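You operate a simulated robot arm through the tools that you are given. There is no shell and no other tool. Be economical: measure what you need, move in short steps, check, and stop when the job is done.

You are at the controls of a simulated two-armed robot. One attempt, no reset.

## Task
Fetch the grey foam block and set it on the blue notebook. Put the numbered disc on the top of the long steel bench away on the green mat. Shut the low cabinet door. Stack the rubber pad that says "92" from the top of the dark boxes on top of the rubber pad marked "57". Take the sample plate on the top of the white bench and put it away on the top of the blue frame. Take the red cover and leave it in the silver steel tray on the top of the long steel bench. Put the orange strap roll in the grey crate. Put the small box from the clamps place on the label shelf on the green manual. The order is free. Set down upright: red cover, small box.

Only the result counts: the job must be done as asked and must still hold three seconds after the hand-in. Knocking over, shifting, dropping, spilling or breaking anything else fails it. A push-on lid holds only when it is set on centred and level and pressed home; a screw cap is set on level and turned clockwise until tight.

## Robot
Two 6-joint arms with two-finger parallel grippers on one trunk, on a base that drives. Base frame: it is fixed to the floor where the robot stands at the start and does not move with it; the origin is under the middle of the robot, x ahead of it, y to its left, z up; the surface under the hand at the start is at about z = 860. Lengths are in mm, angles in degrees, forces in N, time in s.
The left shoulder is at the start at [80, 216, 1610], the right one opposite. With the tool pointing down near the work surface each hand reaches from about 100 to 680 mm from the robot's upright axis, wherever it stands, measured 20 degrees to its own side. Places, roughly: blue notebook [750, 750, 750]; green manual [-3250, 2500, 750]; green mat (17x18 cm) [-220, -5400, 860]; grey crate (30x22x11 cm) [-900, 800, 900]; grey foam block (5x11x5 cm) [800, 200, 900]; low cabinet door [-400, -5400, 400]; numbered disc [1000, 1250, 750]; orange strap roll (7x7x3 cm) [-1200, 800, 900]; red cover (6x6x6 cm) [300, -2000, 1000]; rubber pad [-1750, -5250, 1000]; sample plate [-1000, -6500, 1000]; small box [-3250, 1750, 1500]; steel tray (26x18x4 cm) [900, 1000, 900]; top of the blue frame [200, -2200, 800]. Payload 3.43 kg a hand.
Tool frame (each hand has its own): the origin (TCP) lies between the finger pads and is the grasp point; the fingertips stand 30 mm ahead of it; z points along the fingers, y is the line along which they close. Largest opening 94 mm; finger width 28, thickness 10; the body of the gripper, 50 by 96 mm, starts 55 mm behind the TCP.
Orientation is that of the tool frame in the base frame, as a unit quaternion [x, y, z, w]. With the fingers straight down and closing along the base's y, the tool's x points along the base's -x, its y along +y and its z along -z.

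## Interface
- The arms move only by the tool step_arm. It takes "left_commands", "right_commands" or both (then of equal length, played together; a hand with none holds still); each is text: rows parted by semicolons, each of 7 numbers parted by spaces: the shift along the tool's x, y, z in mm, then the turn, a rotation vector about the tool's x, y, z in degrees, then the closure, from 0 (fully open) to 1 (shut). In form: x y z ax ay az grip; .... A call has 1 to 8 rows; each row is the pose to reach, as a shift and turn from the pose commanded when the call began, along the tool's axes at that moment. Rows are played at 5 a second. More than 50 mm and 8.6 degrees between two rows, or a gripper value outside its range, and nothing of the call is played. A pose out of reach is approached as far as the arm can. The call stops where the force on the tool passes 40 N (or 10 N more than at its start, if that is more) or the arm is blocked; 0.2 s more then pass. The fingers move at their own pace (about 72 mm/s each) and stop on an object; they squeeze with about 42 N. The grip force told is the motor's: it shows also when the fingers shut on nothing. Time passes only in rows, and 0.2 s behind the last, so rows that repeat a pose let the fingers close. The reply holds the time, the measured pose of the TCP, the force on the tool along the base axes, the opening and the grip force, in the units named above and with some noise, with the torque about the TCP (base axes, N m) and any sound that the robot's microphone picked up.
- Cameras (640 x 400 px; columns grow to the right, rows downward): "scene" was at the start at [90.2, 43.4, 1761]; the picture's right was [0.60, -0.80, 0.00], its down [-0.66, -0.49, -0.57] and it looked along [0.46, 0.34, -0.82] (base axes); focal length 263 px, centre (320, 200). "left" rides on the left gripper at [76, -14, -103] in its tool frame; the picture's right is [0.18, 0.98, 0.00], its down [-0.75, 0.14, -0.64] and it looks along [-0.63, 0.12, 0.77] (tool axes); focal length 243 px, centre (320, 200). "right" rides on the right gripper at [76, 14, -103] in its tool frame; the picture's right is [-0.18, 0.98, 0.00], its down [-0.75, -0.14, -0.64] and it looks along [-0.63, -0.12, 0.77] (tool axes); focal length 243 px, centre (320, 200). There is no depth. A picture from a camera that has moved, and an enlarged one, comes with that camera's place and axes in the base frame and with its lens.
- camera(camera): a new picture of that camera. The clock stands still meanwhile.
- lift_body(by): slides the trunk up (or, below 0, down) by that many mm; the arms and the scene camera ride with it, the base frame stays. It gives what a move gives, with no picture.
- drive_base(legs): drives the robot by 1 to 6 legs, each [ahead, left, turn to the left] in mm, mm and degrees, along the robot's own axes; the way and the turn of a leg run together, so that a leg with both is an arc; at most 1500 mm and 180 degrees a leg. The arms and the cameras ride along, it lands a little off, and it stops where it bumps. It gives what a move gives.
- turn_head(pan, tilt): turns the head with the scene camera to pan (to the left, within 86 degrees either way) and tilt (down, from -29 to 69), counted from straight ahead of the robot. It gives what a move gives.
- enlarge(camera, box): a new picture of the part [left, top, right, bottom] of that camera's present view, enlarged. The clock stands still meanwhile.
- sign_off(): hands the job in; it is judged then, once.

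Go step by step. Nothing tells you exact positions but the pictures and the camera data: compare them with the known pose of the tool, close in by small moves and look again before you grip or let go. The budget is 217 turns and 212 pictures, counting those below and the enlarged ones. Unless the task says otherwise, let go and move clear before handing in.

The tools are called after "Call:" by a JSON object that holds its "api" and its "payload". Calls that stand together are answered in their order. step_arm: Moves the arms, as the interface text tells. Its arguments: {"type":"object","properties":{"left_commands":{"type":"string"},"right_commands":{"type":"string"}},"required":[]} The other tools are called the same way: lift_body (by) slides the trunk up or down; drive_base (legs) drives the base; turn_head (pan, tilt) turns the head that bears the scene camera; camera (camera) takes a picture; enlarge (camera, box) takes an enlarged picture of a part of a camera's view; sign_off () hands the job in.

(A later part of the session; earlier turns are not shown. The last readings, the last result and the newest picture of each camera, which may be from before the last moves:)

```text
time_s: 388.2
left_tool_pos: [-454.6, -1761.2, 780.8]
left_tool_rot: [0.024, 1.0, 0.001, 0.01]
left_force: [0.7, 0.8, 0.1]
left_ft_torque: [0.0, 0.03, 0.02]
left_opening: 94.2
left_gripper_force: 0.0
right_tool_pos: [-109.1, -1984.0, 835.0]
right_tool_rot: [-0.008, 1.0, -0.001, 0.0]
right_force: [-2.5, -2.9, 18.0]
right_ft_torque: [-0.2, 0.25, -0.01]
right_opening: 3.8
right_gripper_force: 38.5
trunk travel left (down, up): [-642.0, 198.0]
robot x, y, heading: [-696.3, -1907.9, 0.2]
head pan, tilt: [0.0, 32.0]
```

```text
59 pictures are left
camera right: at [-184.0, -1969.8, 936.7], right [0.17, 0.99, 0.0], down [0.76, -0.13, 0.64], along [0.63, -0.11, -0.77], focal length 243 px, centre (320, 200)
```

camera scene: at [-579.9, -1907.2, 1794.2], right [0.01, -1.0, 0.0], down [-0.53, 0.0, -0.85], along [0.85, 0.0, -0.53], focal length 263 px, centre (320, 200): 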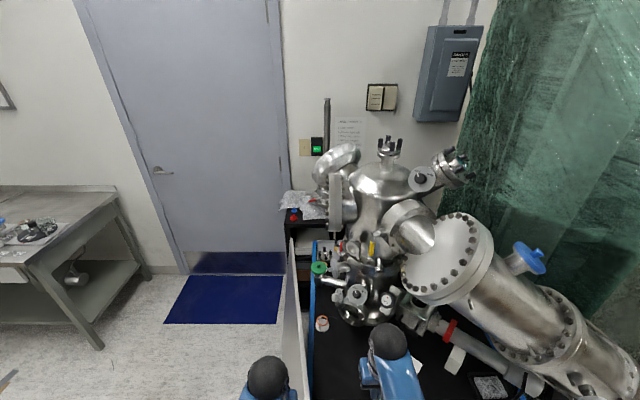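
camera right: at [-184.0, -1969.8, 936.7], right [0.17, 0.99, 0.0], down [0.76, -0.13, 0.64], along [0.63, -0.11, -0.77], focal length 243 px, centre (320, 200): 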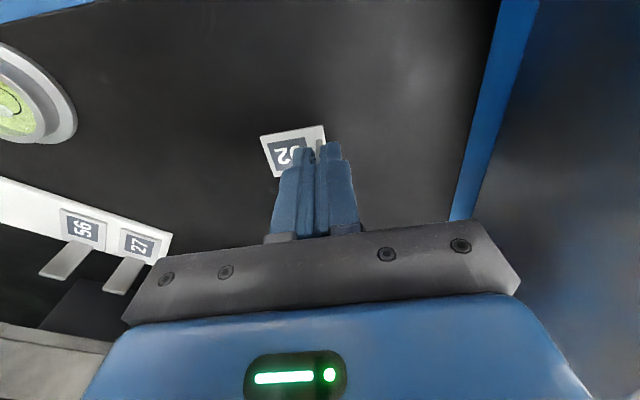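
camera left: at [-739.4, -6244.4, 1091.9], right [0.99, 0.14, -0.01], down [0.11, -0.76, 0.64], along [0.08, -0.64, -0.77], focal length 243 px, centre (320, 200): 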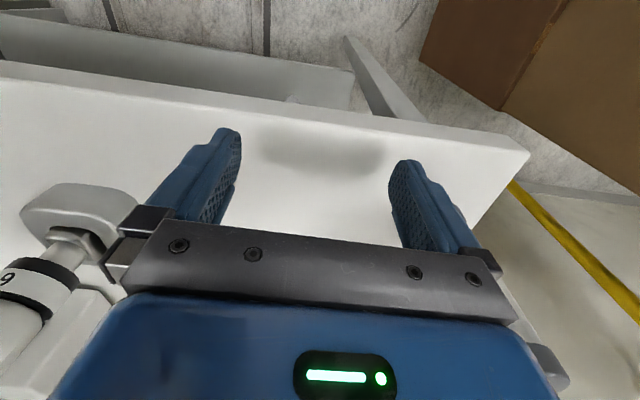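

Contact at 18 N. Ease up a touch, open, and lift straight.

Call:
{"api": "step_arm", "payload": {"right_commands": "0 0 -3 0 0 0 1;0 0 -3 0 0 0 0.7;0 0 -3 0 0 0 0.5;0 0 -3 0 0 0 0.5;0 0 -30 0 0 0 0.5;0 0 -60 0 0 0 0.5"}}

Call:
{"api": "lift_body", "payload": {"by": 198}}

Call:
{"api": "camera", "payload": {"camera": "right"}}

Call:
{"api": "enlarge", "payload": {"camera": "scene", "box": [280, 200, 400, 300]}}

```text
time_s: 389.6
left_tool_pos: [-453.8, -1762.0, 779.1]
left_tool_rot: [0.022, 1.0, 0.002, 0.009]
left_force: [-0.1, 0.8, -0.3]
left_ft_torque: [0.01, -0.01, 0.0]
left_opening: 94.0
left_gripper_force: 0.1
right_tool_pos: [-108.0, -1983.0, 889.8]
right_tool_rot: [-0.009, 1.0, -0.001, -0.002]
right_force: [-0.9, -0.2, 0.2]
right_ft_torque: [0.04, 0.03, 0.01]
right_opening: 46.9
right_gripper_force: 0.0
trunk travel left (down, up): [-642.0, 198.0]
robot x, y, heading: [-697.4, -1909.2, 0.3]
head pan, tilt: [0.0, 32.0]
```

```text
time_s: 391.8
left_tool_pos: [-453.1, -1760.4, 976.5]
left_tool_rot: [0.023, 1.0, 0.001, 0.01]
left_force: [-0.2, -0.7, 0.3]
left_ft_torque: [0.0, 0.04, -0.02]
left_opening: 93.8
left_gripper_force: 0.0
right_tool_pos: [-107.1, -1983.8, 1088.4]
right_tool_rot: [-0.008, 1.0, 0.0, -0.002]
right_force: [0.7, 0.2, 0.3]
right_ft_torque: [-0.01, -0.01, -0.02]
right_opening: 47.0
right_gripper_force: 0.0
trunk travel left (down, up): [-840.0, 0.0]
robot x, y, heading: [-698.1, -1910.8, 0.4]
head pan, tilt: [0.0, 32.0]
```

```text
58 pictures are left
camera right: at [-182.2, -1969.4, 1190.0], right [0.17, 0.99, 0.0], down [0.76, -0.13, 0.64], along [0.63, -0.11, -0.77], focal length 243 px, centre (320, 200)
```

right: 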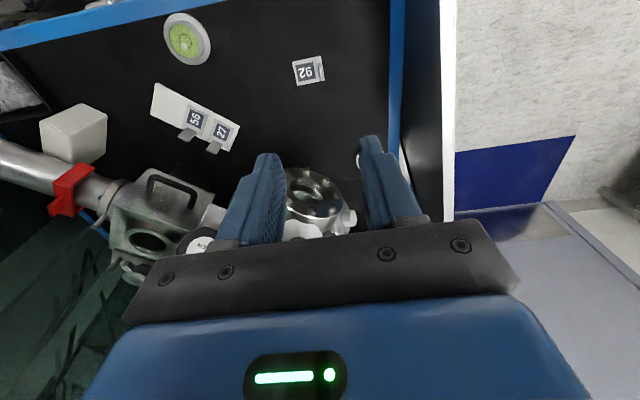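

```text
4.00 times, centred on (340, 250) of scene
camera zoom: at [-575.0, -1907.2, 1793.8], right [0.01, -1.0, 0.0], down [-0.53, 0.0, -0.85], along [0.85, 0.0, -0.53], focal length 1054 px, centre (240, 0)
```

zoom: 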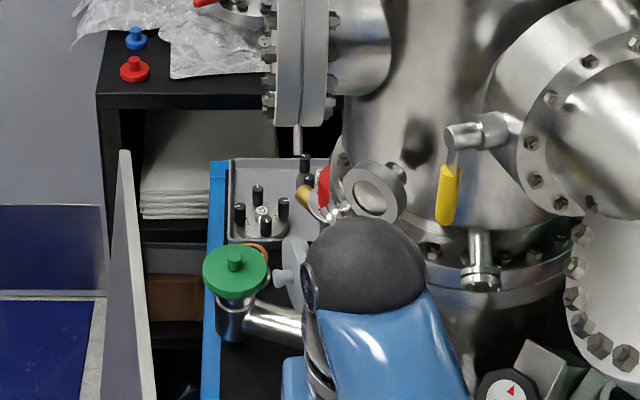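

Plate sits on the deck. Now go round to the north side to see the red cover.

Call:
{"api": "drive_base", "payload": {"legs": [[-300, 0, 0], [0, 650, 0]]}}

Call:
{"api": "step_arm", "payload": {"right_commands": "40 -10 10 0 0 0 0.3;80 -20 20 0 0 0 0;120 -30 30 0 0 0 0;150 -40 40 0 0 0 0", "left_commands": "-30 -10 -10 0 0 0 0;-60 -20 -20 0 0 0 0;-90 -30 -30 0 0 0 0;-120 -40 -45 0 0 0 0"}}

Call:
{"api": "drive_base", "payload": {"legs": [[900, 0, 0], [0, 0, -90]]}}

Call:
{"api": "turn_head", "payload": {"pan": 0, "tilt": 35}}

Call:
{"api": "camera", "payload": {"camera": "scene"}}

```text
time_s: 397.1
left_tool_pos: [-753.2, -1114.7, 978.0]
left_tool_rot: [0.029, 1.0, 0.002, 0.01]
left_force: [0.8, -0.3, 0.3]
left_ft_torque: [-0.03, -0.02, -0.01]
left_opening: 93.9
left_gripper_force: 0.1
right_tool_pos: [-407.7, -1339.7, 1088.1]
right_tool_rot: [-0.002, 1.0, 0.001, -0.003]
right_force: [-0.6, -0.7, 0.1]
right_ft_torque: [0.0, -0.02, -0.04]
right_opening: 47.0
right_gripper_force: 0.0
trunk travel left (down, up): [-840.0, 0.0]
robot x, y, heading: [-1003.1, -1257.0, -0.5]
head pan, tilt: [0.0, 32.0]
```

```text
time_s: 398.1
left_tool_pos: [-637.1, -1160.1, 1024.5]
left_tool_rot: [0.029, 1.0, 0.001, 0.009]
left_force: [1.3, 0.1, 0.7]
left_ft_torque: [0.0, 0.0, -0.01]
left_opening: 94.0
left_gripper_force: 0.2
right_tool_pos: [-557.5, -1380.8, 1047.2]
right_tool_rot: [-0.002, 1.0, 0.001, -0.001]
right_force: [0.3, -0.1, -0.3]
right_ft_torque: [0.01, -0.02, -0.01]
right_opening: 94.0
right_gripper_force: 0.0
right hand out of reach, approached as far as the arm can: row 3
trunk travel left (down, up): [-840.0, 0.0]
robot x, y, heading: [-997.0, -1256.5, -0.5]
head pan, tilt: [0.0, 32.0]
```

```text
time_s: 406.6
left_tool_pos: [2.0, -1612.9, 1024.8]
left_tool_rot: [0.721, 0.693, -0.005, 0.008]
left_force: [-0.1, -0.5, -0.7]
left_ft_torque: [0.0, -0.01, -0.03]
left_opening: 94.0
left_gripper_force: 0.0
right_tool_pos: [-216.7, -1698.4, 1045.8]
right_tool_rot: [0.698, 0.716, 0.001, -0.002]
right_force: [-0.2, 0.1, 0.4]
right_ft_torque: [0.02, -0.01, -0.07]
right_opening: 94.1
right_gripper_force: 0.1
trunk travel left (down, up): [-840.0, 0.0]
robot x, y, heading: [-97.0, -1252.4, -89.4]
head pan, tilt: [0.0, 32.0]
```

```text
time_s: 407.2
left_tool_pos: [1.7, -1614.3, 1024.5]
left_tool_rot: [0.721, 0.693, -0.006, 0.008]
left_force: [1.1, 0.2, 0.4]
left_ft_torque: [-0.01, -0.01, -0.02]
left_opening: 93.9
left_gripper_force: 0.1
right_tool_pos: [-215.2, -1698.7, 1046.9]
right_tool_rot: [0.698, 0.716, 0.001, -0.002]
right_force: [0.4, -0.2, 0.4]
right_ft_torque: [-0.03, 0.0, 0.01]
right_opening: 94.0
right_gripper_force: 0.1
trunk travel left (down, up): [-840.0, 0.0]
robot x, y, heading: [-100.4, -1254.7, -89.4]
head pan, tilt: [0.0, 35.0]
```

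```text
56 pictures are left
camera scene: at [-97.1, -1374.3, 1789.2], right [-1.0, -0.01, 0.0], down [-0.01, 0.57, -0.82], along [0.01, -0.82, -0.57], focal length 263 px, centre (320, 200)
```

scene: 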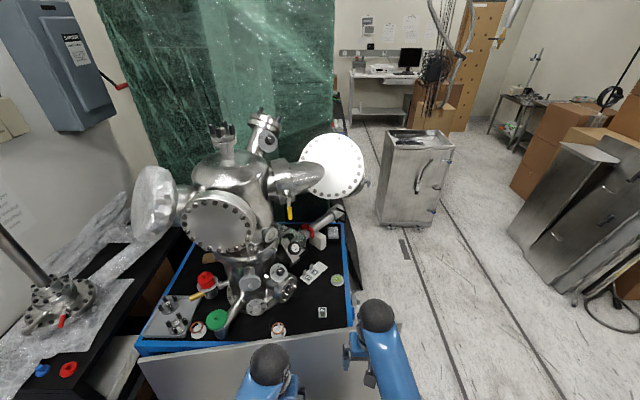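

Call:
{"api": "enlarge", "payload": {"camera": "scene", "box": [130, 230, 330, 370]}}

Call:
{"api": "enlarge", "payload": {"camera": "scene", "box": [170, 250, 250, 310]}}

```text
2.86 times, centred on (230, 300) of scene
camera zoom: at [-97.1, -1374.3, 1789.2], right [-1.0, -0.01, 0.0], down [-0.01, 0.57, -0.82], along [0.01, -0.82, -0.57], focal length 753 px, centre (577, -86)
```

zoom: 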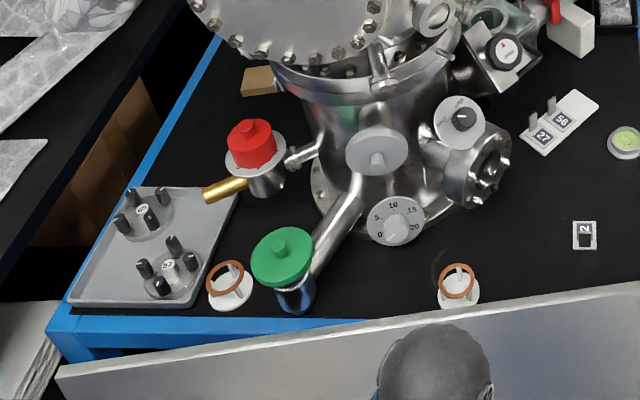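

```text
6.67 times, centred on (210, 280) of scene
camera zoom: at [-97.1, -1374.3, 1789.2], right [-1.0, -0.01, 0.0], down [-0.01, 0.57, -0.82], along [0.01, -0.82, -0.57], focal length 1756 px, centre (1053, -333)
```

zoom: 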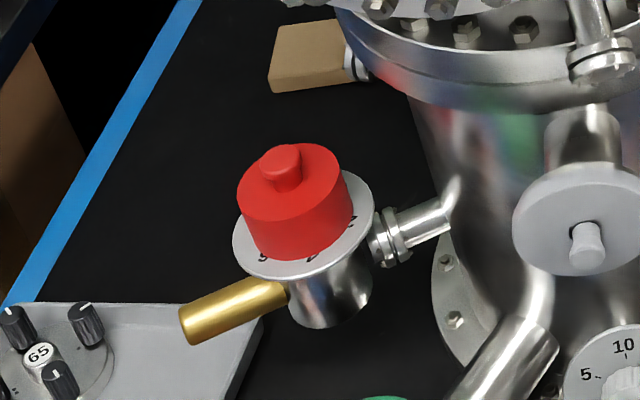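

The red cover (with knob) sits upright on a dial valve at about (332,-2001, z 958–1018). I'll approach with the left hand pitched 45° from the north, below the big flange.

Call:
{"api": "step_arm", "payload": {"left_commands": "0 5 -12 0 -7.5 0 0;0 10 -24 0 -15 0 0;0 15 -36 0 -22.5 0 0;0 20 -48 0 -30 0 0;0 25 -60 0 -37.5 0 0;0 30 -70 0 -45 0 0", "right_commands": "0 -20 0 0 0 0 0;0 -40 0 0 0 0 0;0 -60 0 0 0 0 0;20 -80 5 0 0 0 0;40 -100 15 0 0 0 0;60 -120 25 0 0 0 0"}}

Call:
{"api": "drive_base", "payload": {"legs": [[0, 290, -0.6], [110, 0, 0]]}}

Call:
{"api": "camera", "payload": {"camera": "left"}}

Call:
{"api": "camera", "payload": {"camera": "scene"}}

```text
time_s: 408.6
left_tool_pos: [31.0, -1612.2, 1095.3]
left_tool_rot: [0.663, 0.637, -0.282, 0.272]
left_force: [-0.1, 0.5, 0.1]
left_ft_torque: [-0.02, -0.01, -0.04]
left_opening: 93.9
left_gripper_force: 0.1
right_tool_pos: [-339.6, -1642.9, 1022.3]
right_tool_rot: [0.698, 0.716, 0.0, -0.001]
right_force: [-0.4, 0.0, 0.0]
right_ft_torque: [-0.02, 0.0, 0.01]
right_opening: 93.9
right_gripper_force: 0.1
trunk travel left (down, up): [-840.0, 0.0]
robot x, y, heading: [-100.0, -1254.8, -89.3]
head pan, tilt: [0.0, 35.0]
```

```text
time_s: 411.4
left_tool_pos: [309.0, -1715.1, 1097.2]
left_tool_rot: [0.667, 0.632, -0.284, 0.272]
left_force: [0.4, 0.4, -0.1]
left_ft_torque: [-0.03, 0.01, 0.02]
left_opening: 94.3
left_gripper_force: 0.0
right_tool_pos: [-62.1, -1741.4, 1023.2]
right_tool_rot: [0.703, 0.711, -0.002, 0.001]
right_force: [-1.2, 1.8, 0.0]
right_ft_torque: [-0.02, 0.0, 0.0]
right_opening: 94.0
right_gripper_force: 0.0
trunk travel left (down, up): [-840.0, 0.0]
robot x, y, heading: [186.0, -1365.3, -90.1]
head pan, tilt: [0.0, 35.0]
```

```text
53 pictures are left
camera left: at [300.6, -1587.4, 1110.9], right [0.99, 0.08, -0.13], down [0.13, -0.06, 0.99], along [0.07, -1.0, -0.07], focal length 243 px, centre (320, 200)
```

left: 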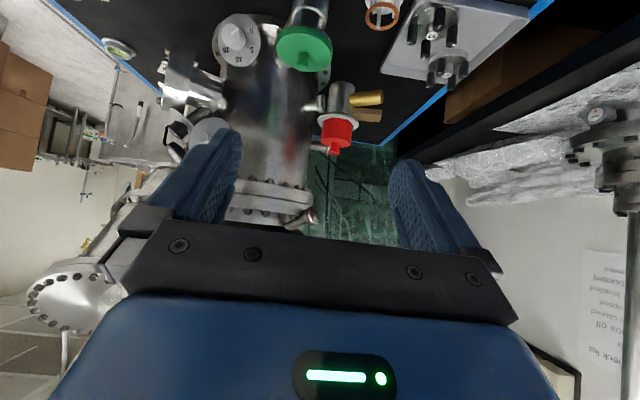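

```text
52 pictures are left
camera scene: at [183.8, -1470.2, 1790.1], right [-1.0, 0.0, 0.0], down [0.0, 0.57, -0.82], along [0.0, -0.82, -0.57], focal length 263 px, centre (320, 200)
```

scene: 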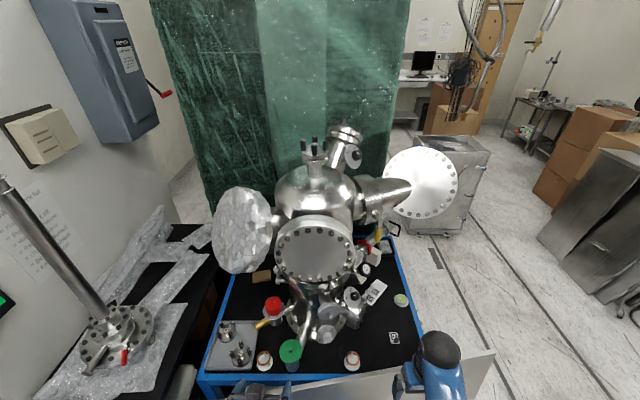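

Refined: cap axis (350,-2028), bottom z≈925, knob top ≈988. Drive 55 closer and move to a pre-grasp on the 45° approach line.

Call:
{"api": "drive_base", "payload": {"legs": [[55, 0, 0]]}}

Call:
{"api": "step_arm", "payload": {"left_commands": "-21 10 35 0 0 0 0.2;-42 20 70 0 0 0 0.2;-63 30 105 0 0 0 0.2;-80 40 132 0 0 0 0.2"}}

Call:
{"api": "camera", "payload": {"camera": "left"}}

Call:
{"api": "enlarge", "payload": {"camera": "scene", "box": [200, 240, 360, 380]}}

```text
time_s: 412.4
left_tool_pos: [309.4, -1769.3, 1095.6]
left_tool_rot: [0.667, 0.632, -0.285, 0.272]
left_force: [-0.4, 1.3, -0.5]
left_ft_torque: [0.0, 0.01, 0.04]
left_opening: 94.0
left_gripper_force: 0.1
right_tool_pos: [-62.6, -1795.1, 1022.8]
right_tool_rot: [0.703, 0.711, -0.001, 0.001]
right_force: [-1.2, 0.8, 0.3]
right_ft_torque: [-0.06, 0.04, 0.01]
right_opening: 94.0
right_gripper_force: 0.0
trunk travel left (down, up): [-840.0, 0.0]
robot x, y, heading: [184.8, -1415.8, -90.3]
head pan, tilt: [0.0, 35.0]
```

```text
time_s: 413.4
left_tool_pos: [343.7, -1930.4, 1053.0]
left_tool_rot: [0.668, 0.633, -0.282, 0.269]
left_force: [0.6, -1.4, 0.4]
left_ft_torque: [0.0, 0.0, -0.01]
left_opening: 75.5
left_gripper_force: 0.0
right_tool_pos: [-62.4, -1803.7, 1019.9]
right_tool_rot: [0.703, 0.711, 0.003, -0.002]
right_force: [-0.5, 0.5, -0.6]
right_ft_torque: [0.04, -0.01, -0.01]
right_opening: 93.9
right_gripper_force: 0.0
trunk travel left (down, up): [-840.0, 0.0]
robot x, y, heading: [180.9, -1418.7, -89.9]
head pan, tilt: [0.0, 35.0]
```

```text
51 pictures are left
camera left: at [334.8, -1801.8, 1069.1], right [0.99, 0.08, -0.13], down [0.13, -0.07, 0.99], along [0.07, -0.99, -0.08], focal length 243 px, centre (320, 200)
```

left: 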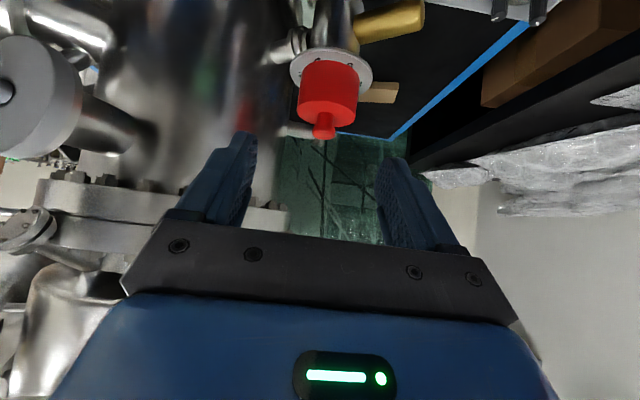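

```text
2.86 times, centred on (280, 310) of scene
camera zoom: at [184.0, -1540.5, 1788.9], right [-1.0, 0.0, 0.0], down [0.0, 0.58, -0.82], along [0.0, -0.82, -0.58], focal length 753 px, centre (434, -114)
```

zoom: 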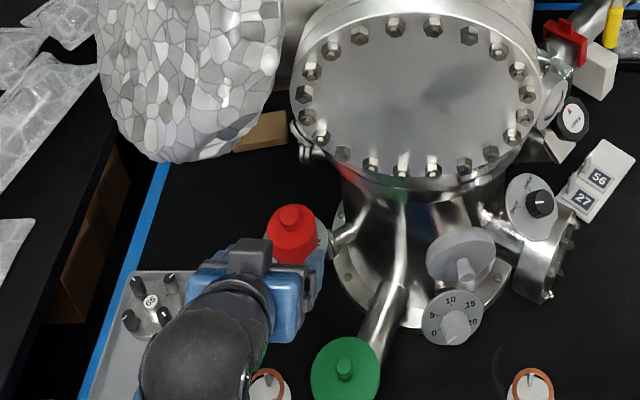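

Approach along the tool axis most of the way, then check.

Call:
{"api": "step_arm", "payload": {"left_commands": "0 1 35 0 0 0 0.2;-1 2 70 0 0 0 0.2;-1 3 100 0 0 0 0.2"}}

Call:
{"api": "camera", "payload": {"camera": "left"}}

```text
time_s: 414.1
left_tool_pos: [339.1, -2002.8, 987.1]
left_tool_rot: [0.668, 0.633, -0.283, 0.27]
left_force: [-0.3, -0.2, -0.4]
left_ft_torque: [0.01, 0.03, 0.0]
left_opening: 75.1
left_gripper_force: 0.0
right_tool_pos: [-62.5, -1802.4, 1020.4]
right_tool_rot: [0.704, 0.711, 0.002, -0.001]
right_force: [0.5, 0.5, -1.0]
right_ft_torque: [0.02, -0.03, 0.0]
right_opening: 94.1
right_gripper_force: 0.1
trunk travel left (down, up): [-840.0, 0.0]
robot x, y, heading: [182.4, -1417.2, -90.2]
head pan, tilt: [0.0, 35.0]
```

```text
49 pictures are left
camera left: at [330.9, -1874.4, 1003.6], right [0.99, 0.08, -0.13], down [0.13, -0.07, 0.99], along [0.07, -0.99, -0.08], focal length 243 px, centre (320, 200)
```

left: 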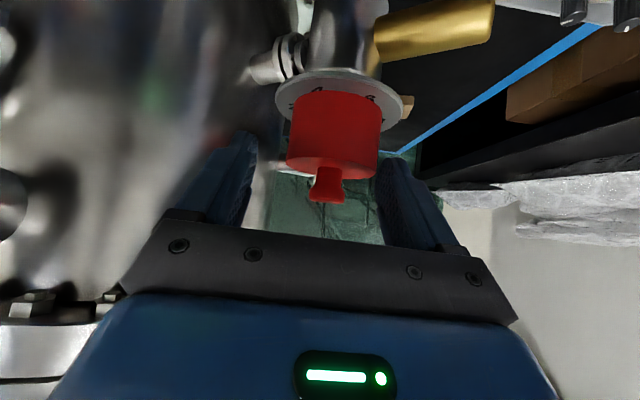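

Shift 8 mm toward +x, advance 41 mm along axis and grip.

Call:
{"api": "step_arm", "payload": {"left_commands": "0 8 0 0 0 0 0.2;1 8 20 0 0 0 0.2;2 8 40 0 0 0 0.2;2 8 40 0 0 0 0.6;2 8 40 0 0 0 1;2 8 40 0 0 0 1;2 8 40 0 0 0 1"}}

Call:
{"api": "camera", "payload": {"camera": "left"}}

```text
time_s: 415.8
left_tool_pos: [345.2, -2029.7, 963.0]
left_tool_rot: [0.668, 0.632, -0.284, 0.271]
left_force: [-11.1, -2.0, 10.0]
left_ft_torque: [-0.12, 0.83, -0.54]
left_opening: 68.2
left_gripper_force: 44.9
right_tool_pos: [-65.4, -1799.9, 1021.0]
right_tool_rot: [0.703, 0.712, 0.002, 0.0]
right_force: [-0.2, 0.2, 0.2]
right_ft_torque: [0.02, -0.01, -0.02]
right_opening: 93.9
right_gripper_force: 0.0
trunk travel left (down, up): [-840.0, 0.0]
robot x, y, heading: [181.8, -1418.1, -89.8]
head pan, tilt: [0.0, 35.0]
```

```text
48 pictures are left
camera left: at [336.3, -1902.5, 978.6], right [0.99, 0.07, -0.13], down [0.13, -0.06, 0.99], along [0.06, -1.0, -0.07], focal length 243 px, centre (320, 200)
```

left: 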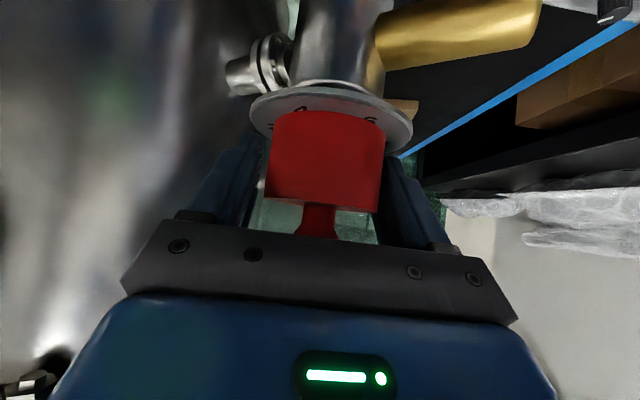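

Gripped. Lift straight up slowly.

Call:
{"api": "step_arm", "payload": {"left_commands": "-4 -2 -4 0 0 0 1;-9 -2 -9 0 0 0 1;-18 -2 -17 0 0 0 1;-29 -2 -28 0 0 0 1;-43 -2 -42 0 0 0 1;-58 -2 -56 0 0 0 1"}}

Call:
{"api": "camera", "payload": {"camera": "left"}}

Call:
{"api": "camera", "payload": {"camera": "scene"}}

```text
time_s: 417.1
left_tool_pos: [345.4, -2029.5, 1044.4]
left_tool_rot: [0.668, 0.633, -0.283, 0.271]
left_force: [0.1, 0.1, -0.8]
left_ft_torque: [-0.01, 0.0, 0.04]
left_opening: 58.1
left_gripper_force: 42.0
right_tool_pos: [-63.2, -1801.2, 1021.6]
right_tool_rot: [0.704, 0.71, 0.002, -0.001]
right_force: [-0.4, 1.0, -0.6]
right_ft_torque: [-0.02, 0.02, 0.02]
right_opening: 93.9
right_gripper_force: 0.1
trunk travel left (down, up): [-840.0, 0.0]
robot x, y, heading: [181.7, -1417.8, -89.9]
head pan, tilt: [0.0, 35.0]
```

```text
47 pictures are left
camera left: at [337.6, -1900.7, 1060.4], right [0.99, 0.08, -0.13], down [0.13, -0.07, 0.99], along [0.07, -0.99, -0.08], focal length 243 px, centre (320, 200)
```

left: 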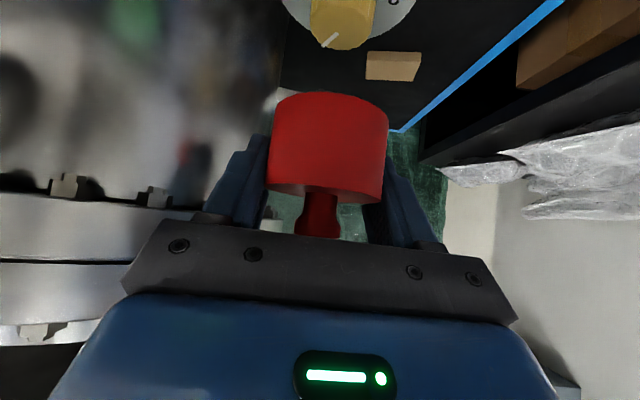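

```text
46 pictures are left
camera scene: at [183.9, -1535.1, 1789.3], right [-1.0, 0.0, 0.0], down [0.0, 0.57, -0.82], along [0.0, -0.82, -0.57], focal length 263 px, centre (320, 200)
```

scene: 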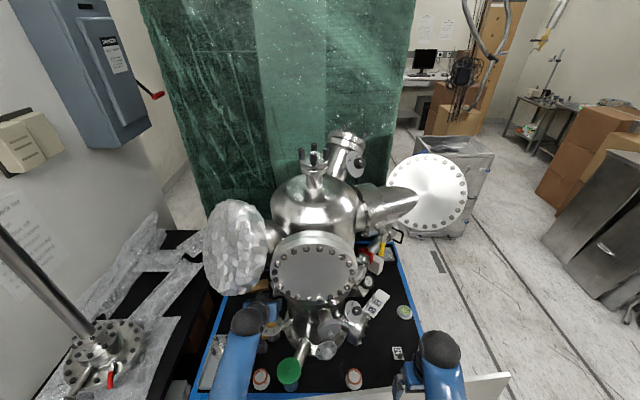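

Cover is free and upright. Back out, retract the hand, and head to the long bench.

Call:
{"api": "drive_base", "payload": {"legs": [[-350, 0, 0]]}}

Call:
{"api": "step_arm", "payload": {"left_commands": "27 0 -29 0 0 0 1;55 0 -57 0 0 0 1;83 0 -86 0 0 0 1;110 0 -115 0 0 0 1"}}

Call:
{"api": "drive_base", "payload": {"legs": [[0, -420, 0], [0, 0, 90]]}}

Call:
{"api": "turn_head", "payload": {"pan": 40, "tilt": 35}}

Call:
{"api": "camera", "payload": {"camera": "scene"}}

```text
time_s: 419.4
left_tool_pos: [352.1, -1678.7, 1042.2]
left_tool_rot: [0.665, 0.637, -0.281, 0.271]
left_force: [0.2, -0.3, 0.4]
left_ft_torque: [0.0, 0.01, 0.01]
left_opening: 57.9
left_gripper_force: 42.1
right_tool_pos: [-58.6, -1456.2, 1019.9]
right_tool_rot: [0.699, 0.716, 0.003, -0.001]
right_force: [0.0, -0.6, -0.2]
right_ft_torque: [0.01, 0.0, 0.05]
right_opening: 93.8
right_gripper_force: 0.0
trunk travel left (down, up): [-840.0, 0.0]
robot x, y, heading: [179.1, -1066.1, -89.3]
head pan, tilt: [0.0, 35.0]
```

```text
time_s: 420.4
left_tool_pos: [357.8, -1517.4, 1046.9]
left_tool_rot: [0.663, 0.637, -0.282, 0.273]
left_force: [0.5, 0.7, 0.2]
left_ft_torque: [-0.01, -0.03, 0.01]
left_opening: 57.8
left_gripper_force: 41.8
right_tool_pos: [-58.4, -1452.2, 1020.6]
right_tool_rot: [0.698, 0.716, 0.001, 0.0]
right_force: [-0.1, 0.6, 0.4]
right_ft_torque: [0.02, 0.01, -0.02]
right_opening: 94.2
right_gripper_force: 0.0
trunk travel left (down, up): [-840.0, 0.0]
robot x, y, heading: [179.8, -1064.2, -89.4]
head pan, tilt: [0.0, 35.0]
```

```text
time_s: 426.9
left_tool_pos: [206.7, -865.5, 1046.0]
left_tool_rot: [-0.013, 0.92, 0.008, 0.391]
left_force: [-0.4, 0.5, -0.9]
left_ft_torque: [-0.02, 0.02, 0.0]
left_opening: 57.7
left_gripper_force: 42.1
right_tool_pos: [169.2, -1286.1, 1022.3]
right_tool_rot: [-0.046, 0.999, 0.001, -0.002]
right_force: [0.1, 0.6, -1.2]
right_ft_torque: [0.02, -0.02, -0.03]
right_opening: 94.1
right_gripper_force: 0.1
trunk travel left (down, up): [-840.0, 0.0]
robot x, y, heading: [-227.0, -1068.2, 4.5]
head pan, tilt: [0.0, 35.0]
```

```text
time_s: 428.0
left_tool_pos: [206.3, -864.6, 1045.2]
left_tool_rot: [-0.013, 0.92, 0.008, 0.391]
left_force: [0.2, -0.2, 0.2]
left_ft_torque: [0.01, -0.01, 0.0]
left_opening: 57.3
left_gripper_force: 42.2
right_tool_pos: [170.0, -1285.6, 1021.3]
right_tool_rot: [-0.046, 0.999, 0.0, -0.002]
right_force: [-0.7, -0.5, 0.4]
right_ft_torque: [0.03, 0.04, 0.02]
right_opening: 94.0
right_gripper_force: 0.1
trunk travel left (down, up): [-840.0, 0.0]
robot x, y, heading: [-234.1, -1075.1, 4.5]
head pan, tilt: [40.0, 35.0]
```

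```text
45 pictures are left
camera scene: at [-136.5, -1008.8, 1789.2], right [0.7, -0.71, 0.0], down [-0.41, -0.4, -0.82], along [0.58, 0.57, -0.57], focal length 263 px, centre (320, 200)
```

scene: 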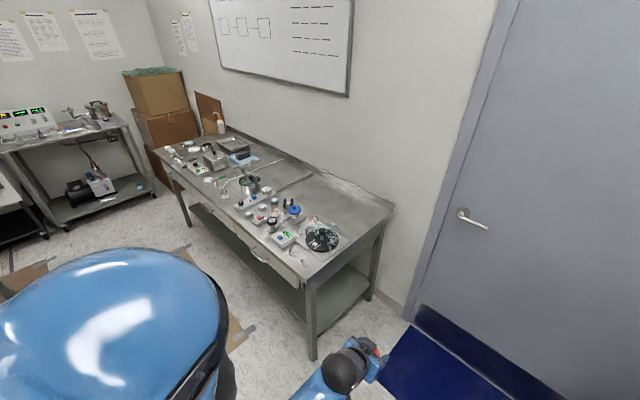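

Slide north along the bench to the tray.

Call:
{"api": "drive_base", "payload": {"legs": [[-30, 0, -4.5], [0, 1000, 0], [0, 970, 0]]}}

Call:
{"api": "turn_head", "payload": {"pan": 5, "tilt": 45}}

Call:
{"api": "camera", "payload": {"camera": "scene"}}

```text
time_s: 438.4
left_tool_pos: [230.7, 1074.0, 1045.4]
left_tool_rot: [0.036, 0.92, -0.013, 0.39]
left_force: [-0.8, 0.3, -0.2]
left_ft_torque: [-0.03, 0.03, 0.01]
left_opening: 57.7
left_gripper_force: 41.9
right_tool_pos: [149.5, 660.0, 1020.4]
right_tool_rot: [0.007, 1.0, 0.001, -0.002]
right_force: [0.3, 0.2, -0.9]
right_ft_torque: [0.02, 0.0, 0.02]
right_opening: 94.2
right_gripper_force: 0.1
trunk travel left (down, up): [-840.0, 0.0]
robot x, y, heading: [-227.5, 918.0, -1.3]
head pan, tilt: [40.0, 35.0]
```

```text
time_s: 439.4
left_tool_pos: [229.6, 1075.4, 1045.9]
left_tool_rot: [0.035, 0.92, -0.013, 0.391]
left_force: [0.4, 0.3, 0.5]
left_ft_torque: [-0.01, -0.03, 0.0]
left_opening: 57.3
left_gripper_force: 41.9
right_tool_pos: [149.4, 661.3, 1020.0]
right_tool_rot: [0.006, 1.0, 0.0, -0.002]
right_force: [-1.0, -0.3, 1.2]
right_ft_torque: [-0.01, -0.01, 0.02]
right_opening: 94.2
right_gripper_force: 0.1
trunk travel left (down, up): [-840.0, 0.0]
robot x, y, heading: [-226.4, 915.4, -1.6]
head pan, tilt: [5.0, 45.0]
```

```text
44 pictures are left
camera scene: at [-114.5, 919.4, 1774.4], right [0.06, -1.0, 0.0], down [-0.71, -0.04, -0.71], along [0.71, 0.04, -0.71], focal length 263 px, centre (320, 200)
```

scene: 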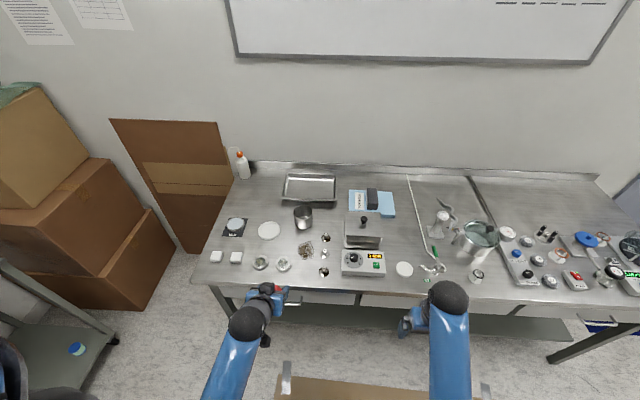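

Pull the right hand back, then drive up to the bench.

Call:
{"api": "step_arm", "payload": {"right_commands": "30 -25 0 0 0 0 0;60 -50 5 0 0 0 0;90 -75 15 0 0 0 0;110 -100 25 0 0 0 0"}}

Call:
{"api": "drive_base", "payload": {"legs": [[325, 20, 1.6]]}}

Call:
{"api": "camera", "payload": {"camera": "left"}}

Call:
{"api": "camera", "payload": {"camera": "scene"}}

```text
time_s: 440.4
left_tool_pos: [229.3, 1076.3, 1044.3]
left_tool_rot: [0.035, 0.92, -0.013, 0.391]
left_force: [0.4, 1.3, -1.2]
left_ft_torque: [0.0, 0.01, 0.01]
left_opening: 57.2
left_gripper_force: 41.7
right_tool_pos: [40.9, 566.4, 998.1]
right_tool_rot: [-0.007, 1.0, 0.0, -0.001]
right_force: [-0.3, 0.3, -0.4]
right_ft_torque: [0.03, 0.02, 0.02]
right_opening: 94.1
right_gripper_force: 0.1
trunk travel left (down, up): [-840.0, 0.0]
robot x, y, heading: [-227.3, 918.1, -1.4]
head pan, tilt: [5.0, 45.0]
```

```text
time_s: 442.6
left_tool_pos: [544.8, 1110.2, 1048.0]
left_tool_rot: [0.018, 0.919, -0.005, 0.393]
left_force: [-0.1, -0.5, -0.2]
left_ft_torque: [-0.01, -0.04, 0.0]
left_opening: 57.4
left_gripper_force: 41.6
right_tool_pos: [377.6, 591.8, 1000.2]
right_tool_rot: [-0.019, 1.0, -0.002, 0.002]
right_force: [-0.6, 0.5, 0.0]
right_ft_torque: [0.03, -0.01, -0.01]
right_opening: 94.1
right_gripper_force: 0.1
trunk travel left (down, up): [-840.0, 0.0]
robot x, y, heading: [99.1, 933.4, 0.7]
head pan, tilt: [5.0, 45.0]
```

```text
43 pictures are left
camera left: at [417.1, 1101.4, 1061.7], right [-0.09, 0.99, -0.13], down [0.06, 0.14, 0.99], along [0.99, 0.08, -0.08], focal length 243 px, centre (320, 200)
```

left: 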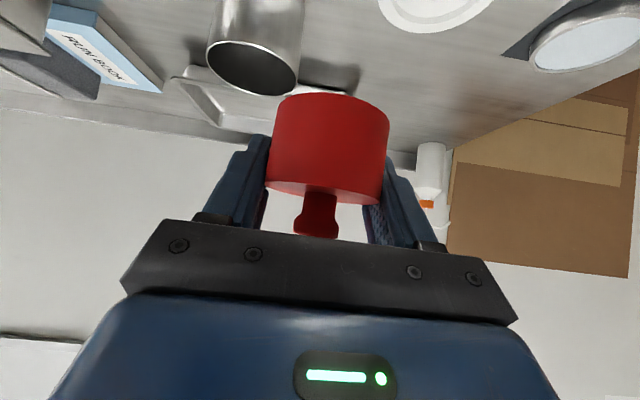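

```text
42 pictures are left
camera scene: at [205.6, 941.0, 1774.8], right [0.1, -0.99, 0.0], down [-0.7, -0.07, -0.71], along [0.71, 0.07, -0.71], focal length 263 px, centre (320, 200)
```

scene: 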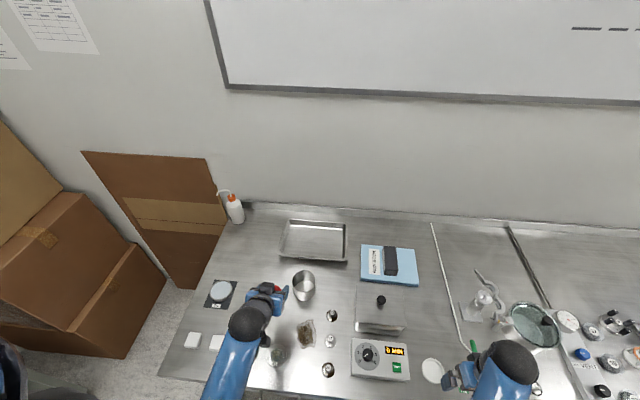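

Tray spans about x 767–947, y 896–1153. I'll aim the cover at (862,1000). Reposition base and extend the arm at height.

Call:
{"api": "drive_base", "payload": {"legs": [[25, -108, -0.7]]}}

Call:
{"api": "step_arm", "payload": {"left_commands": "-27 0 28 0 0 0 1;-54 0 56 0 0 0 1;-82 0 85 0 0 0 1;-109 0 113 0 0 0 1;-137 0 141 0 0 0 1;-164 0 170 0 0 0 1;-190 0 196 0 0 0 1"}}

Call:
{"api": "camera", "payload": {"camera": "left"}}

Call:
{"api": "camera", "payload": {"camera": "scene"}}

```text
time_s: 443.8
left_tool_pos: [573.3, 1005.1, 1044.7]
left_tool_rot: [0.022, 0.92, -0.01, 0.392]
left_force: [0.5, 0.2, -0.6]
left_ft_torque: [-0.04, -0.02, -0.04]
left_opening: 57.4
left_gripper_force: 41.7
right_tool_pos: [400.3, 487.9, 1002.2]
right_tool_rot: [-0.014, 1.0, -0.004, 0.003]
right_force: [0.6, -0.4, 1.1]
right_ft_torque: [-0.03, -0.05, -0.01]
right_opening: 93.8
right_gripper_force: 0.0
trunk travel left (down, up): [-840.0, 0.0]
robot x, y, heading: [121.2, 827.3, 0.3]
head pan, tilt: [5.0, 45.0]
```

```text
time_s: 445.4
left_tool_pos: [849.3, 986.1, 1043.7]
left_tool_rot: [0.023, 0.92, -0.008, 0.39]
left_force: [-0.6, -0.1, 0.1]
left_ft_torque: [0.0, -0.01, 0.0]
left_opening: 57.6
left_gripper_force: 41.9
right_tool_pos: [404.5, 481.9, 1000.4]
right_tool_rot: [-0.015, 1.0, -0.002, 0.002]
right_force: [0.2, -0.3, -0.1]
right_ft_torque: [0.02, 0.01, 0.05]
right_opening: 93.9
right_gripper_force: 0.1
trunk travel left (down, up): [-840.0, 0.0]
robot x, y, heading: [120.0, 827.3, 0.2]
head pan, tilt: [5.0, 45.0]
```

```text
41 pictures are left
camera left: at [721.4, 977.6, 1059.4], right [-0.08, 0.99, -0.13], down [0.07, 0.13, 0.99], along [0.99, 0.07, -0.08], focal length 243 px, centre (320, 200)
```

left: 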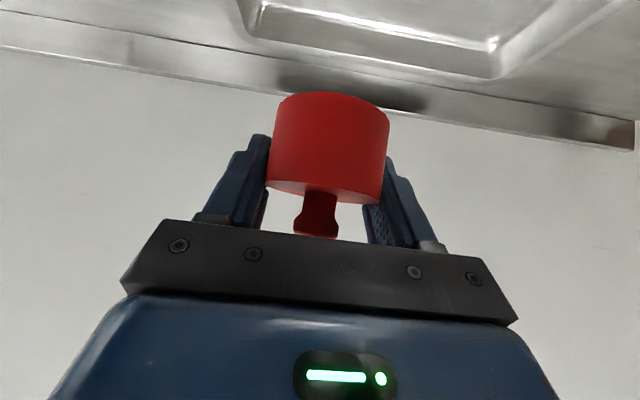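

```text
40 pictures are left
camera scene: at [237.9, 832.3, 1774.2], right [0.09, -1.0, 0.0], down [-0.71, -0.06, -0.71], along [0.7, 0.06, -0.71], focal length 263 px, centre (320, 200)
```

scene: 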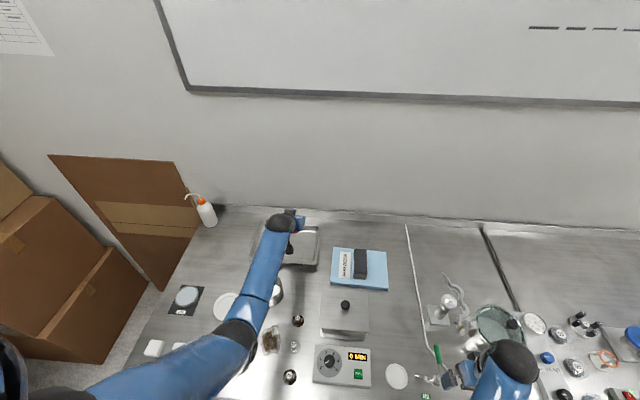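

Positioned over the tray. Lower 105 mm and check.

Call:
{"api": "step_arm", "payload": {"left_commands": "22 0 21 0 0 0 1;43 0 42 0 0 0 1;61 0 59 0 0 0 1;76 0 73 0 0 0 1"}}

Call:
{"api": "camera", "payload": {"camera": "left"}}

Call:
{"api": "enlarge", "payload": {"camera": "scene", "box": [220, 190, 360, 310]}}

```text
time_s: 446.4
left_tool_pos: [846.4, 988.8, 938.9]
left_tool_rot: [0.021, 0.92, -0.008, 0.391]
left_force: [-0.5, 1.2, 0.2]
left_ft_torque: [0.0, -0.03, 0.0]
left_opening: 57.6
left_gripper_force: 42.1
right_tool_pos: [403.7, 482.6, 1000.8]
right_tool_rot: [-0.015, 1.0, -0.003, 0.001]
right_force: [0.0, 0.0, -0.4]
right_ft_torque: [0.02, 0.02, -0.01]
right_opening: 94.0
right_gripper_force: 0.0
trunk travel left (down, up): [-840.0, 0.0]
robot x, y, heading: [124.1, 824.3, 0.4]
head pan, tilt: [5.0, 45.0]
```

```text
39 pictures are left
camera left: at [719.2, 980.7, 954.8], right [-0.08, 0.99, -0.13], down [0.07, 0.14, 0.99], along [0.99, 0.07, -0.08], focal length 243 px, centre (320, 200)
```

left: 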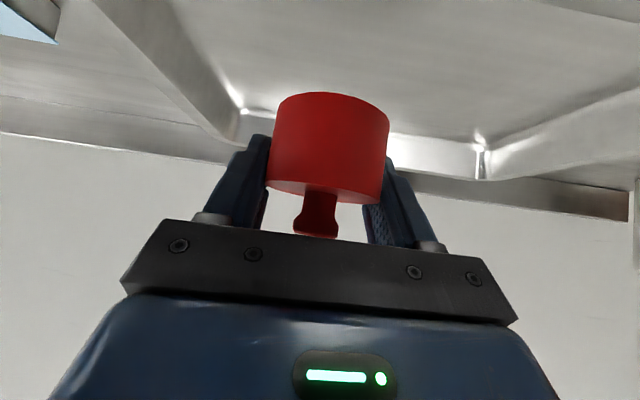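

```text
3.33 times, centred on (290, 250) of scene
camera zoom: at [235.5, 834.3, 1774.4], right [0.09, -1.0, 0.0], down [-0.7, -0.06, -0.71], along [0.7, 0.06, -0.71], focal length 878 px, centre (420, 33)
```

zoom: 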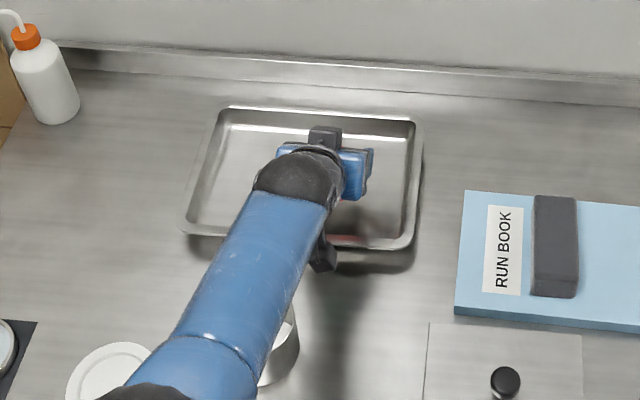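

Well inside the tray. Lower to contact.

Call:
{"api": "step_arm", "payload": {"left_commands": "7 0 7 0 0 0 1;14 0 14 0 0 0 1;20 0 19 0 0 0 1;24 0 23 0 0 0 1"}}

Call:
{"api": "camera", "payload": {"camera": "left"}}

```text
time_s: 447.4
left_tool_pos: [846.6, 987.2, 906.9]
left_tool_rot: [0.023, 0.92, -0.009, 0.391]
left_force: [-0.2, 0.6, -0.5]
left_ft_torque: [-0.05, 0.01, -0.01]
left_opening: 57.5
left_gripper_force: 42.1
right_tool_pos: [403.5, 482.0, 1000.4]
right_tool_rot: [-0.015, 1.0, -0.002, 0.003]
right_force: [0.6, 0.6, 0.3]
right_ft_torque: [-0.01, 0.01, 0.02]
right_opening: 94.0
right_gripper_force: 0.1
trunk travel left (down, up): [-840.0, 0.0]
robot x, y, heading: [119.7, 828.7, 0.2]
head pan, tilt: [5.0, 45.0]
```

```text
37 pictures are left
camera left: at [719.2, 979.6, 922.6], right [-0.08, 0.99, -0.13], down [0.07, 0.14, 0.99], along [0.99, 0.07, -0.08], focal length 243 px, centre (320, 200)
```

left: 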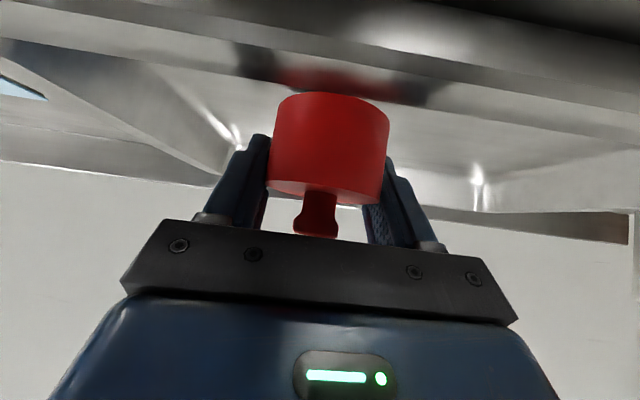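

Call:
{"api": "step_arm", "payload": {"left_commands": "2 0 2 0 0 0 1;4 0 4 0 0 0 1;6 0 6 0 0 0 1;8 0 8 0 0 0 1"}}

```text
time_s: 448.4
left_tool_pos: [845.5, 985.2, 898.3]
left_tool_rot: [0.023, 0.92, -0.007, 0.39]
left_force: [0.9, -0.4, -1.1]
left_ft_torque: [-0.03, 0.02, 0.04]
left_opening: 57.2
left_gripper_force: 42.1
left hand out of reach, approached as far as the arm can: row 4
right_tool_pos: [403.8, 482.0, 1001.3]
right_tool_rot: [-0.015, 1.0, -0.003, 0.001]
right_force: [0.4, 0.0, 0.5]
right_ft_torque: [0.03, -0.01, -0.03]
right_opening: 93.9
right_gripper_force: 0.1
trunk travel left (down, up): [-840.0, 0.0]
robot x, y, heading: [126.2, 827.0, 0.2]
head pan, tilt: [5.0, 45.0]
```

Arm limit; continue with small trunk steps.

Call:
{"api": "lift_body", "payload": {"by": -5}}

Call:
{"api": "camera", "payload": {"camera": "left"}}

```text
time_s: 448.9
left_tool_pos: [845.0, 985.0, 896.1]
left_tool_rot: [0.022, 0.919, -0.008, 0.394]
left_force: [0.2, 1.3, 14.5]
left_ft_torque: [-0.24, 0.4, -0.02]
left_opening: 57.4
left_gripper_force: 42.0
right_tool_pos: [401.1, 483.1, 995.0]
right_tool_rot: [-0.015, 1.0, -0.002, 0.002]
right_force: [0.1, -0.4, -0.3]
right_ft_torque: [0.0, -0.01, 0.02]
right_opening: 94.2
right_gripper_force: 0.0
trunk travel left (down, up): [-835.0, 5.0]
robot x, y, heading: [123.8, 826.3, 0.1]
head pan, tilt: [5.0, 45.0]
```

```text
36 pictures are left
camera left: at [717.6, 976.9, 911.1], right [-0.08, 0.99, -0.13], down [0.06, 0.14, 0.99], along [0.99, 0.07, -0.07], focal length 243 px, centre (320, 200)
```

left: 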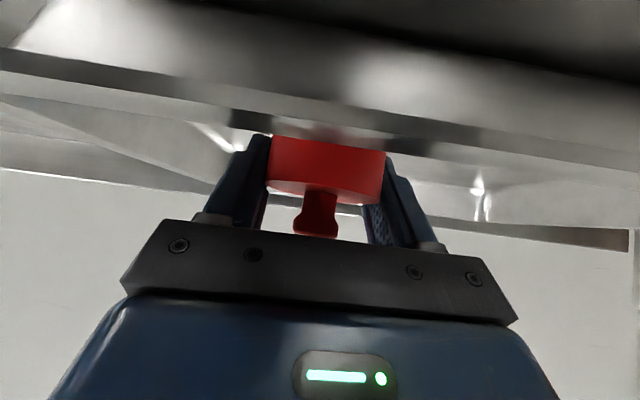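

Contact via the cover (torque indicates near TCP). Release and withdraw along the tool axis.

Call:
{"api": "step_arm", "payload": {"left_commands": "0 0 0 0 0 0 0.7;0 0 0 0 0 0 0.35;0 0 0 0 0 0 0.1;0 0 0 0 0 0 0.1;0 0 -35 0 0 0 0.1;0 0 -75 0 0 0 0.1;0 0 -120 0 0 0 0.1"}}

Call:
{"api": "camera", "payload": {"camera": "left"}}

Call:
{"api": "enlarge", "payload": {"camera": "scene", "box": [220, 190, 400, 310]}}

```text
time_s: 450.5
left_tool_pos: [844.9, 986.3, 894.6]
left_tool_rot: [0.022, 0.919, -0.008, 0.393]
left_force: [3.0, 6.6, 17.6]
left_ft_torque: [-0.56, -0.26, 0.15]
left_opening: 80.6
left_gripper_force: 0.0
left hand out of reach, approached as far as the arm can: row 5, 6, 7
right_tool_pos: [401.6, 483.9, 996.1]
right_tool_rot: [-0.014, 1.0, -0.003, 0.003]
right_force: [-0.4, 0.3, 0.1]
right_ft_torque: [-0.02, 0.01, -0.02]
right_opening: 93.9
right_gripper_force: 0.1
trunk travel left (down, up): [-835.0, 5.0]
robot x, y, heading: [120.9, 826.9, -0.1]
head pan, tilt: [5.0, 45.0]
```

```text
35 pictures are left
camera left: at [716.0, 977.6, 909.7], right [-0.08, 0.99, -0.13], down [0.06, 0.14, 0.99], along [0.99, 0.07, -0.07], focal length 243 px, centre (320, 200)
```

left: 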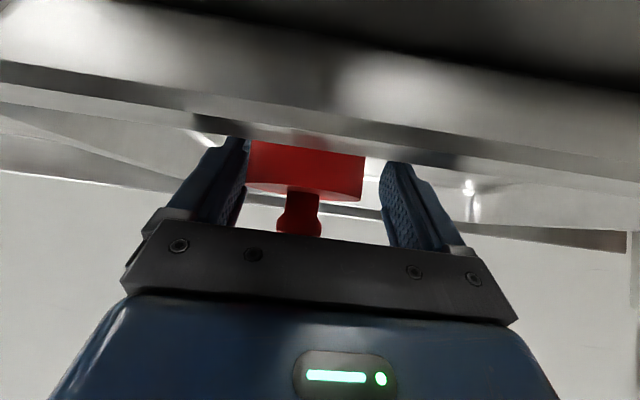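

```text
3.33 times, centred on (310, 250) of scene
camera zoom: at [231.9, 834.7, 1769.5], right [0.09, -1.0, 0.0], down [-0.7, -0.06, -0.71], along [0.71, 0.06, -0.71], focal length 878 px, centre (353, 33)
```

zoom: 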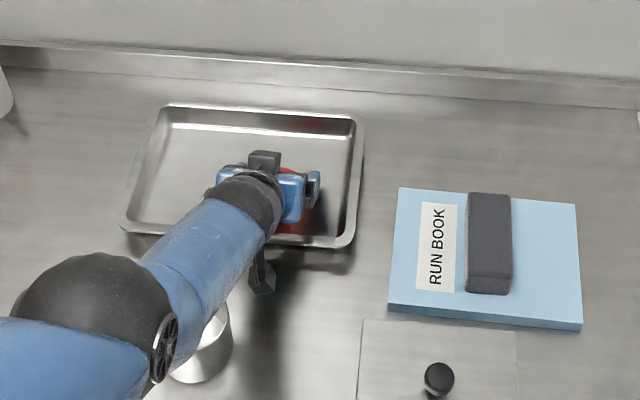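

The axis withdrawal was unreachable; raise the trunk 5 mm and lift vertically instead.

Call:
{"api": "lift_body", "payload": {"by": 5}}

Call:
{"api": "step_arm", "payload": {"left_commands": "-4 0 -4 0 0 0 0;-14 0 -14 0 0 0 0;-28 0 -27 0 0 0 0;-45 0 -44 0 0 0 0;-65 0 -63 0 0 0 0;-85 0 -83 0 0 0 0"}}

Call:
{"api": "camera", "payload": {"camera": "left"}}

Call:
{"api": "enlarge", "payload": {"camera": "scene", "box": [220, 190, 400, 310]}}

```text
time_s: 451.1
left_tool_pos: [843.5, 983.2, 894.8]
left_tool_rot: [0.023, 0.921, -0.007, 0.389]
left_force: [0.1, 1.1, 2.9]
left_ft_torque: [-0.1, -0.03, 0.02]
left_opening: 83.7
left_gripper_force: 0.2
right_tool_pos: [402.2, 482.1, 1000.5]
right_tool_rot: [-0.014, 1.0, -0.002, 0.003]
right_force: [0.5, -0.8, 0.0]
right_ft_torque: [-0.02, -0.01, -0.01]
right_opening: 93.9
right_gripper_force: 0.1
trunk travel left (down, up): [-840.0, 0.0]
robot x, y, heading: [121.0, 824.8, 0.2]
head pan, tilt: [5.0, 45.0]
```

```text
time_s: 452.5
left_tool_pos: [901.7, 976.8, 971.1]
left_tool_rot: [0.024, 0.92, -0.009, 0.391]
left_force: [-0.6, -0.3, -0.7]
left_ft_torque: [0.0, 0.0, 0.03]
left_opening: 94.1
left_gripper_force: 0.2
left hand out of reach, approached as far as the arm can: row 1, 2, 3, 4, 5, 6
right_tool_pos: [402.8, 482.3, 1000.6]
right_tool_rot: [-0.014, 1.0, -0.002, 0.002]
right_force: [0.8, -0.1, -0.3]
right_ft_torque: [-0.02, 0.0, -0.03]
right_opening: 93.9
right_gripper_force: 0.0
trunk travel left (down, up): [-840.0, 0.0]
robot x, y, heading: [124.7, 825.0, 0.2]
head pan, tilt: [5.0, 45.0]
```

```text
33 pictures are left
camera left: at [773.6, 969.0, 987.0], right [-0.08, 0.99, -0.13], down [0.07, 0.13, 0.99], along [0.99, 0.07, -0.08], focal length 243 px, centre (320, 200)
```

left: 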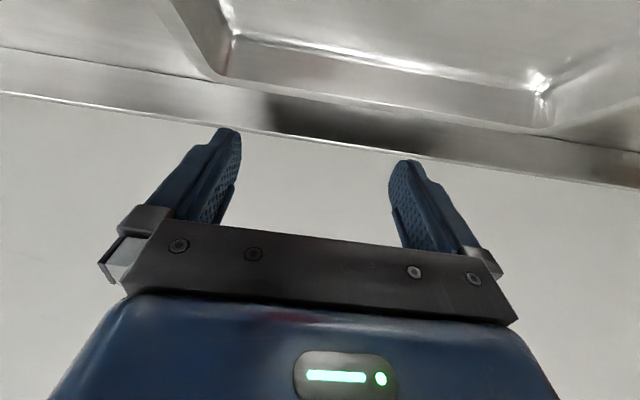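

```text
3.33 times, centred on (310, 250) of scene
camera zoom: at [235.7, 833.5, 1774.4], right [0.09, -1.0, 0.0], down [-0.7, -0.06, -0.71], along [0.7, 0.06, -0.71], focal length 878 px, centre (353, 33)
```

zoom: 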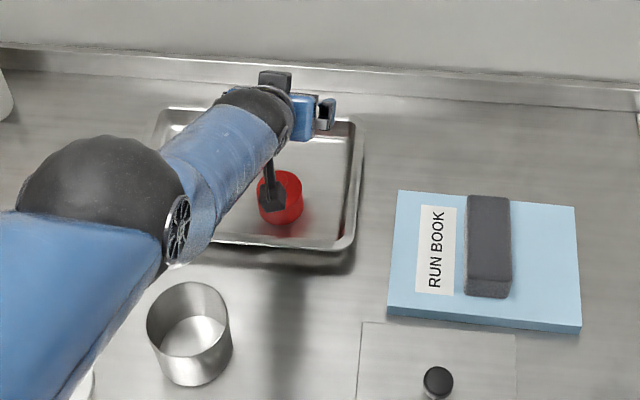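

Cover stands in the tray. Raise the hand a bit more, then reverse away.

Call:
{"api": "step_arm", "payload": {"left_commands": "-14 0 -14 0 0 0 0;-28 0 -28 0 0 0 0;-42 0 -42 0 0 0 0;-56 0 -56 0 0 0 0"}}

Call:
{"api": "enlarge", "payload": {"camera": "scene", "box": [220, 190, 400, 310]}}

```text
time_s: 453.5
left_tool_pos: [937.1, 971.9, 1027.5]
left_tool_rot: [0.023, 0.92, -0.008, 0.391]
left_force: [0.3, -0.1, -0.3]
left_ft_torque: [-0.01, -0.01, 0.04]
left_opening: 94.0
left_gripper_force: 0.2
left hand out of reach, approached as far as the arm can: row 1, 2, 3, 4
right_tool_pos: [402.5, 483.0, 999.4]
right_tool_rot: [-0.015, 1.0, -0.004, 0.002]
right_force: [-0.1, -0.1, -0.9]
right_ft_torque: [0.01, 0.01, -0.01]
right_opening: 94.1
right_gripper_force: 0.1
trunk travel left (down, up): [-840.0, 0.0]
robot x, y, heading: [124.2, 832.0, 0.2]
head pan, tilt: [5.0, 45.0]
```

```text
3.33 times, centred on (310, 250) of scene
camera zoom: at [235.6, 833.7, 1774.3], right [0.09, -1.0, 0.0], down [-0.7, -0.06, -0.71], along [0.7, 0.06, -0.71], focal length 878 px, centre (353, 33)
```

zoom: 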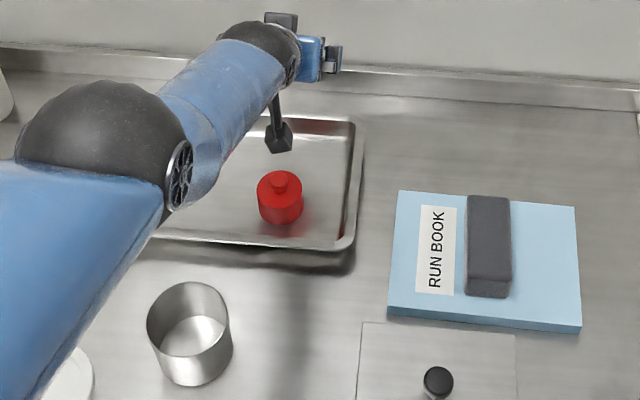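

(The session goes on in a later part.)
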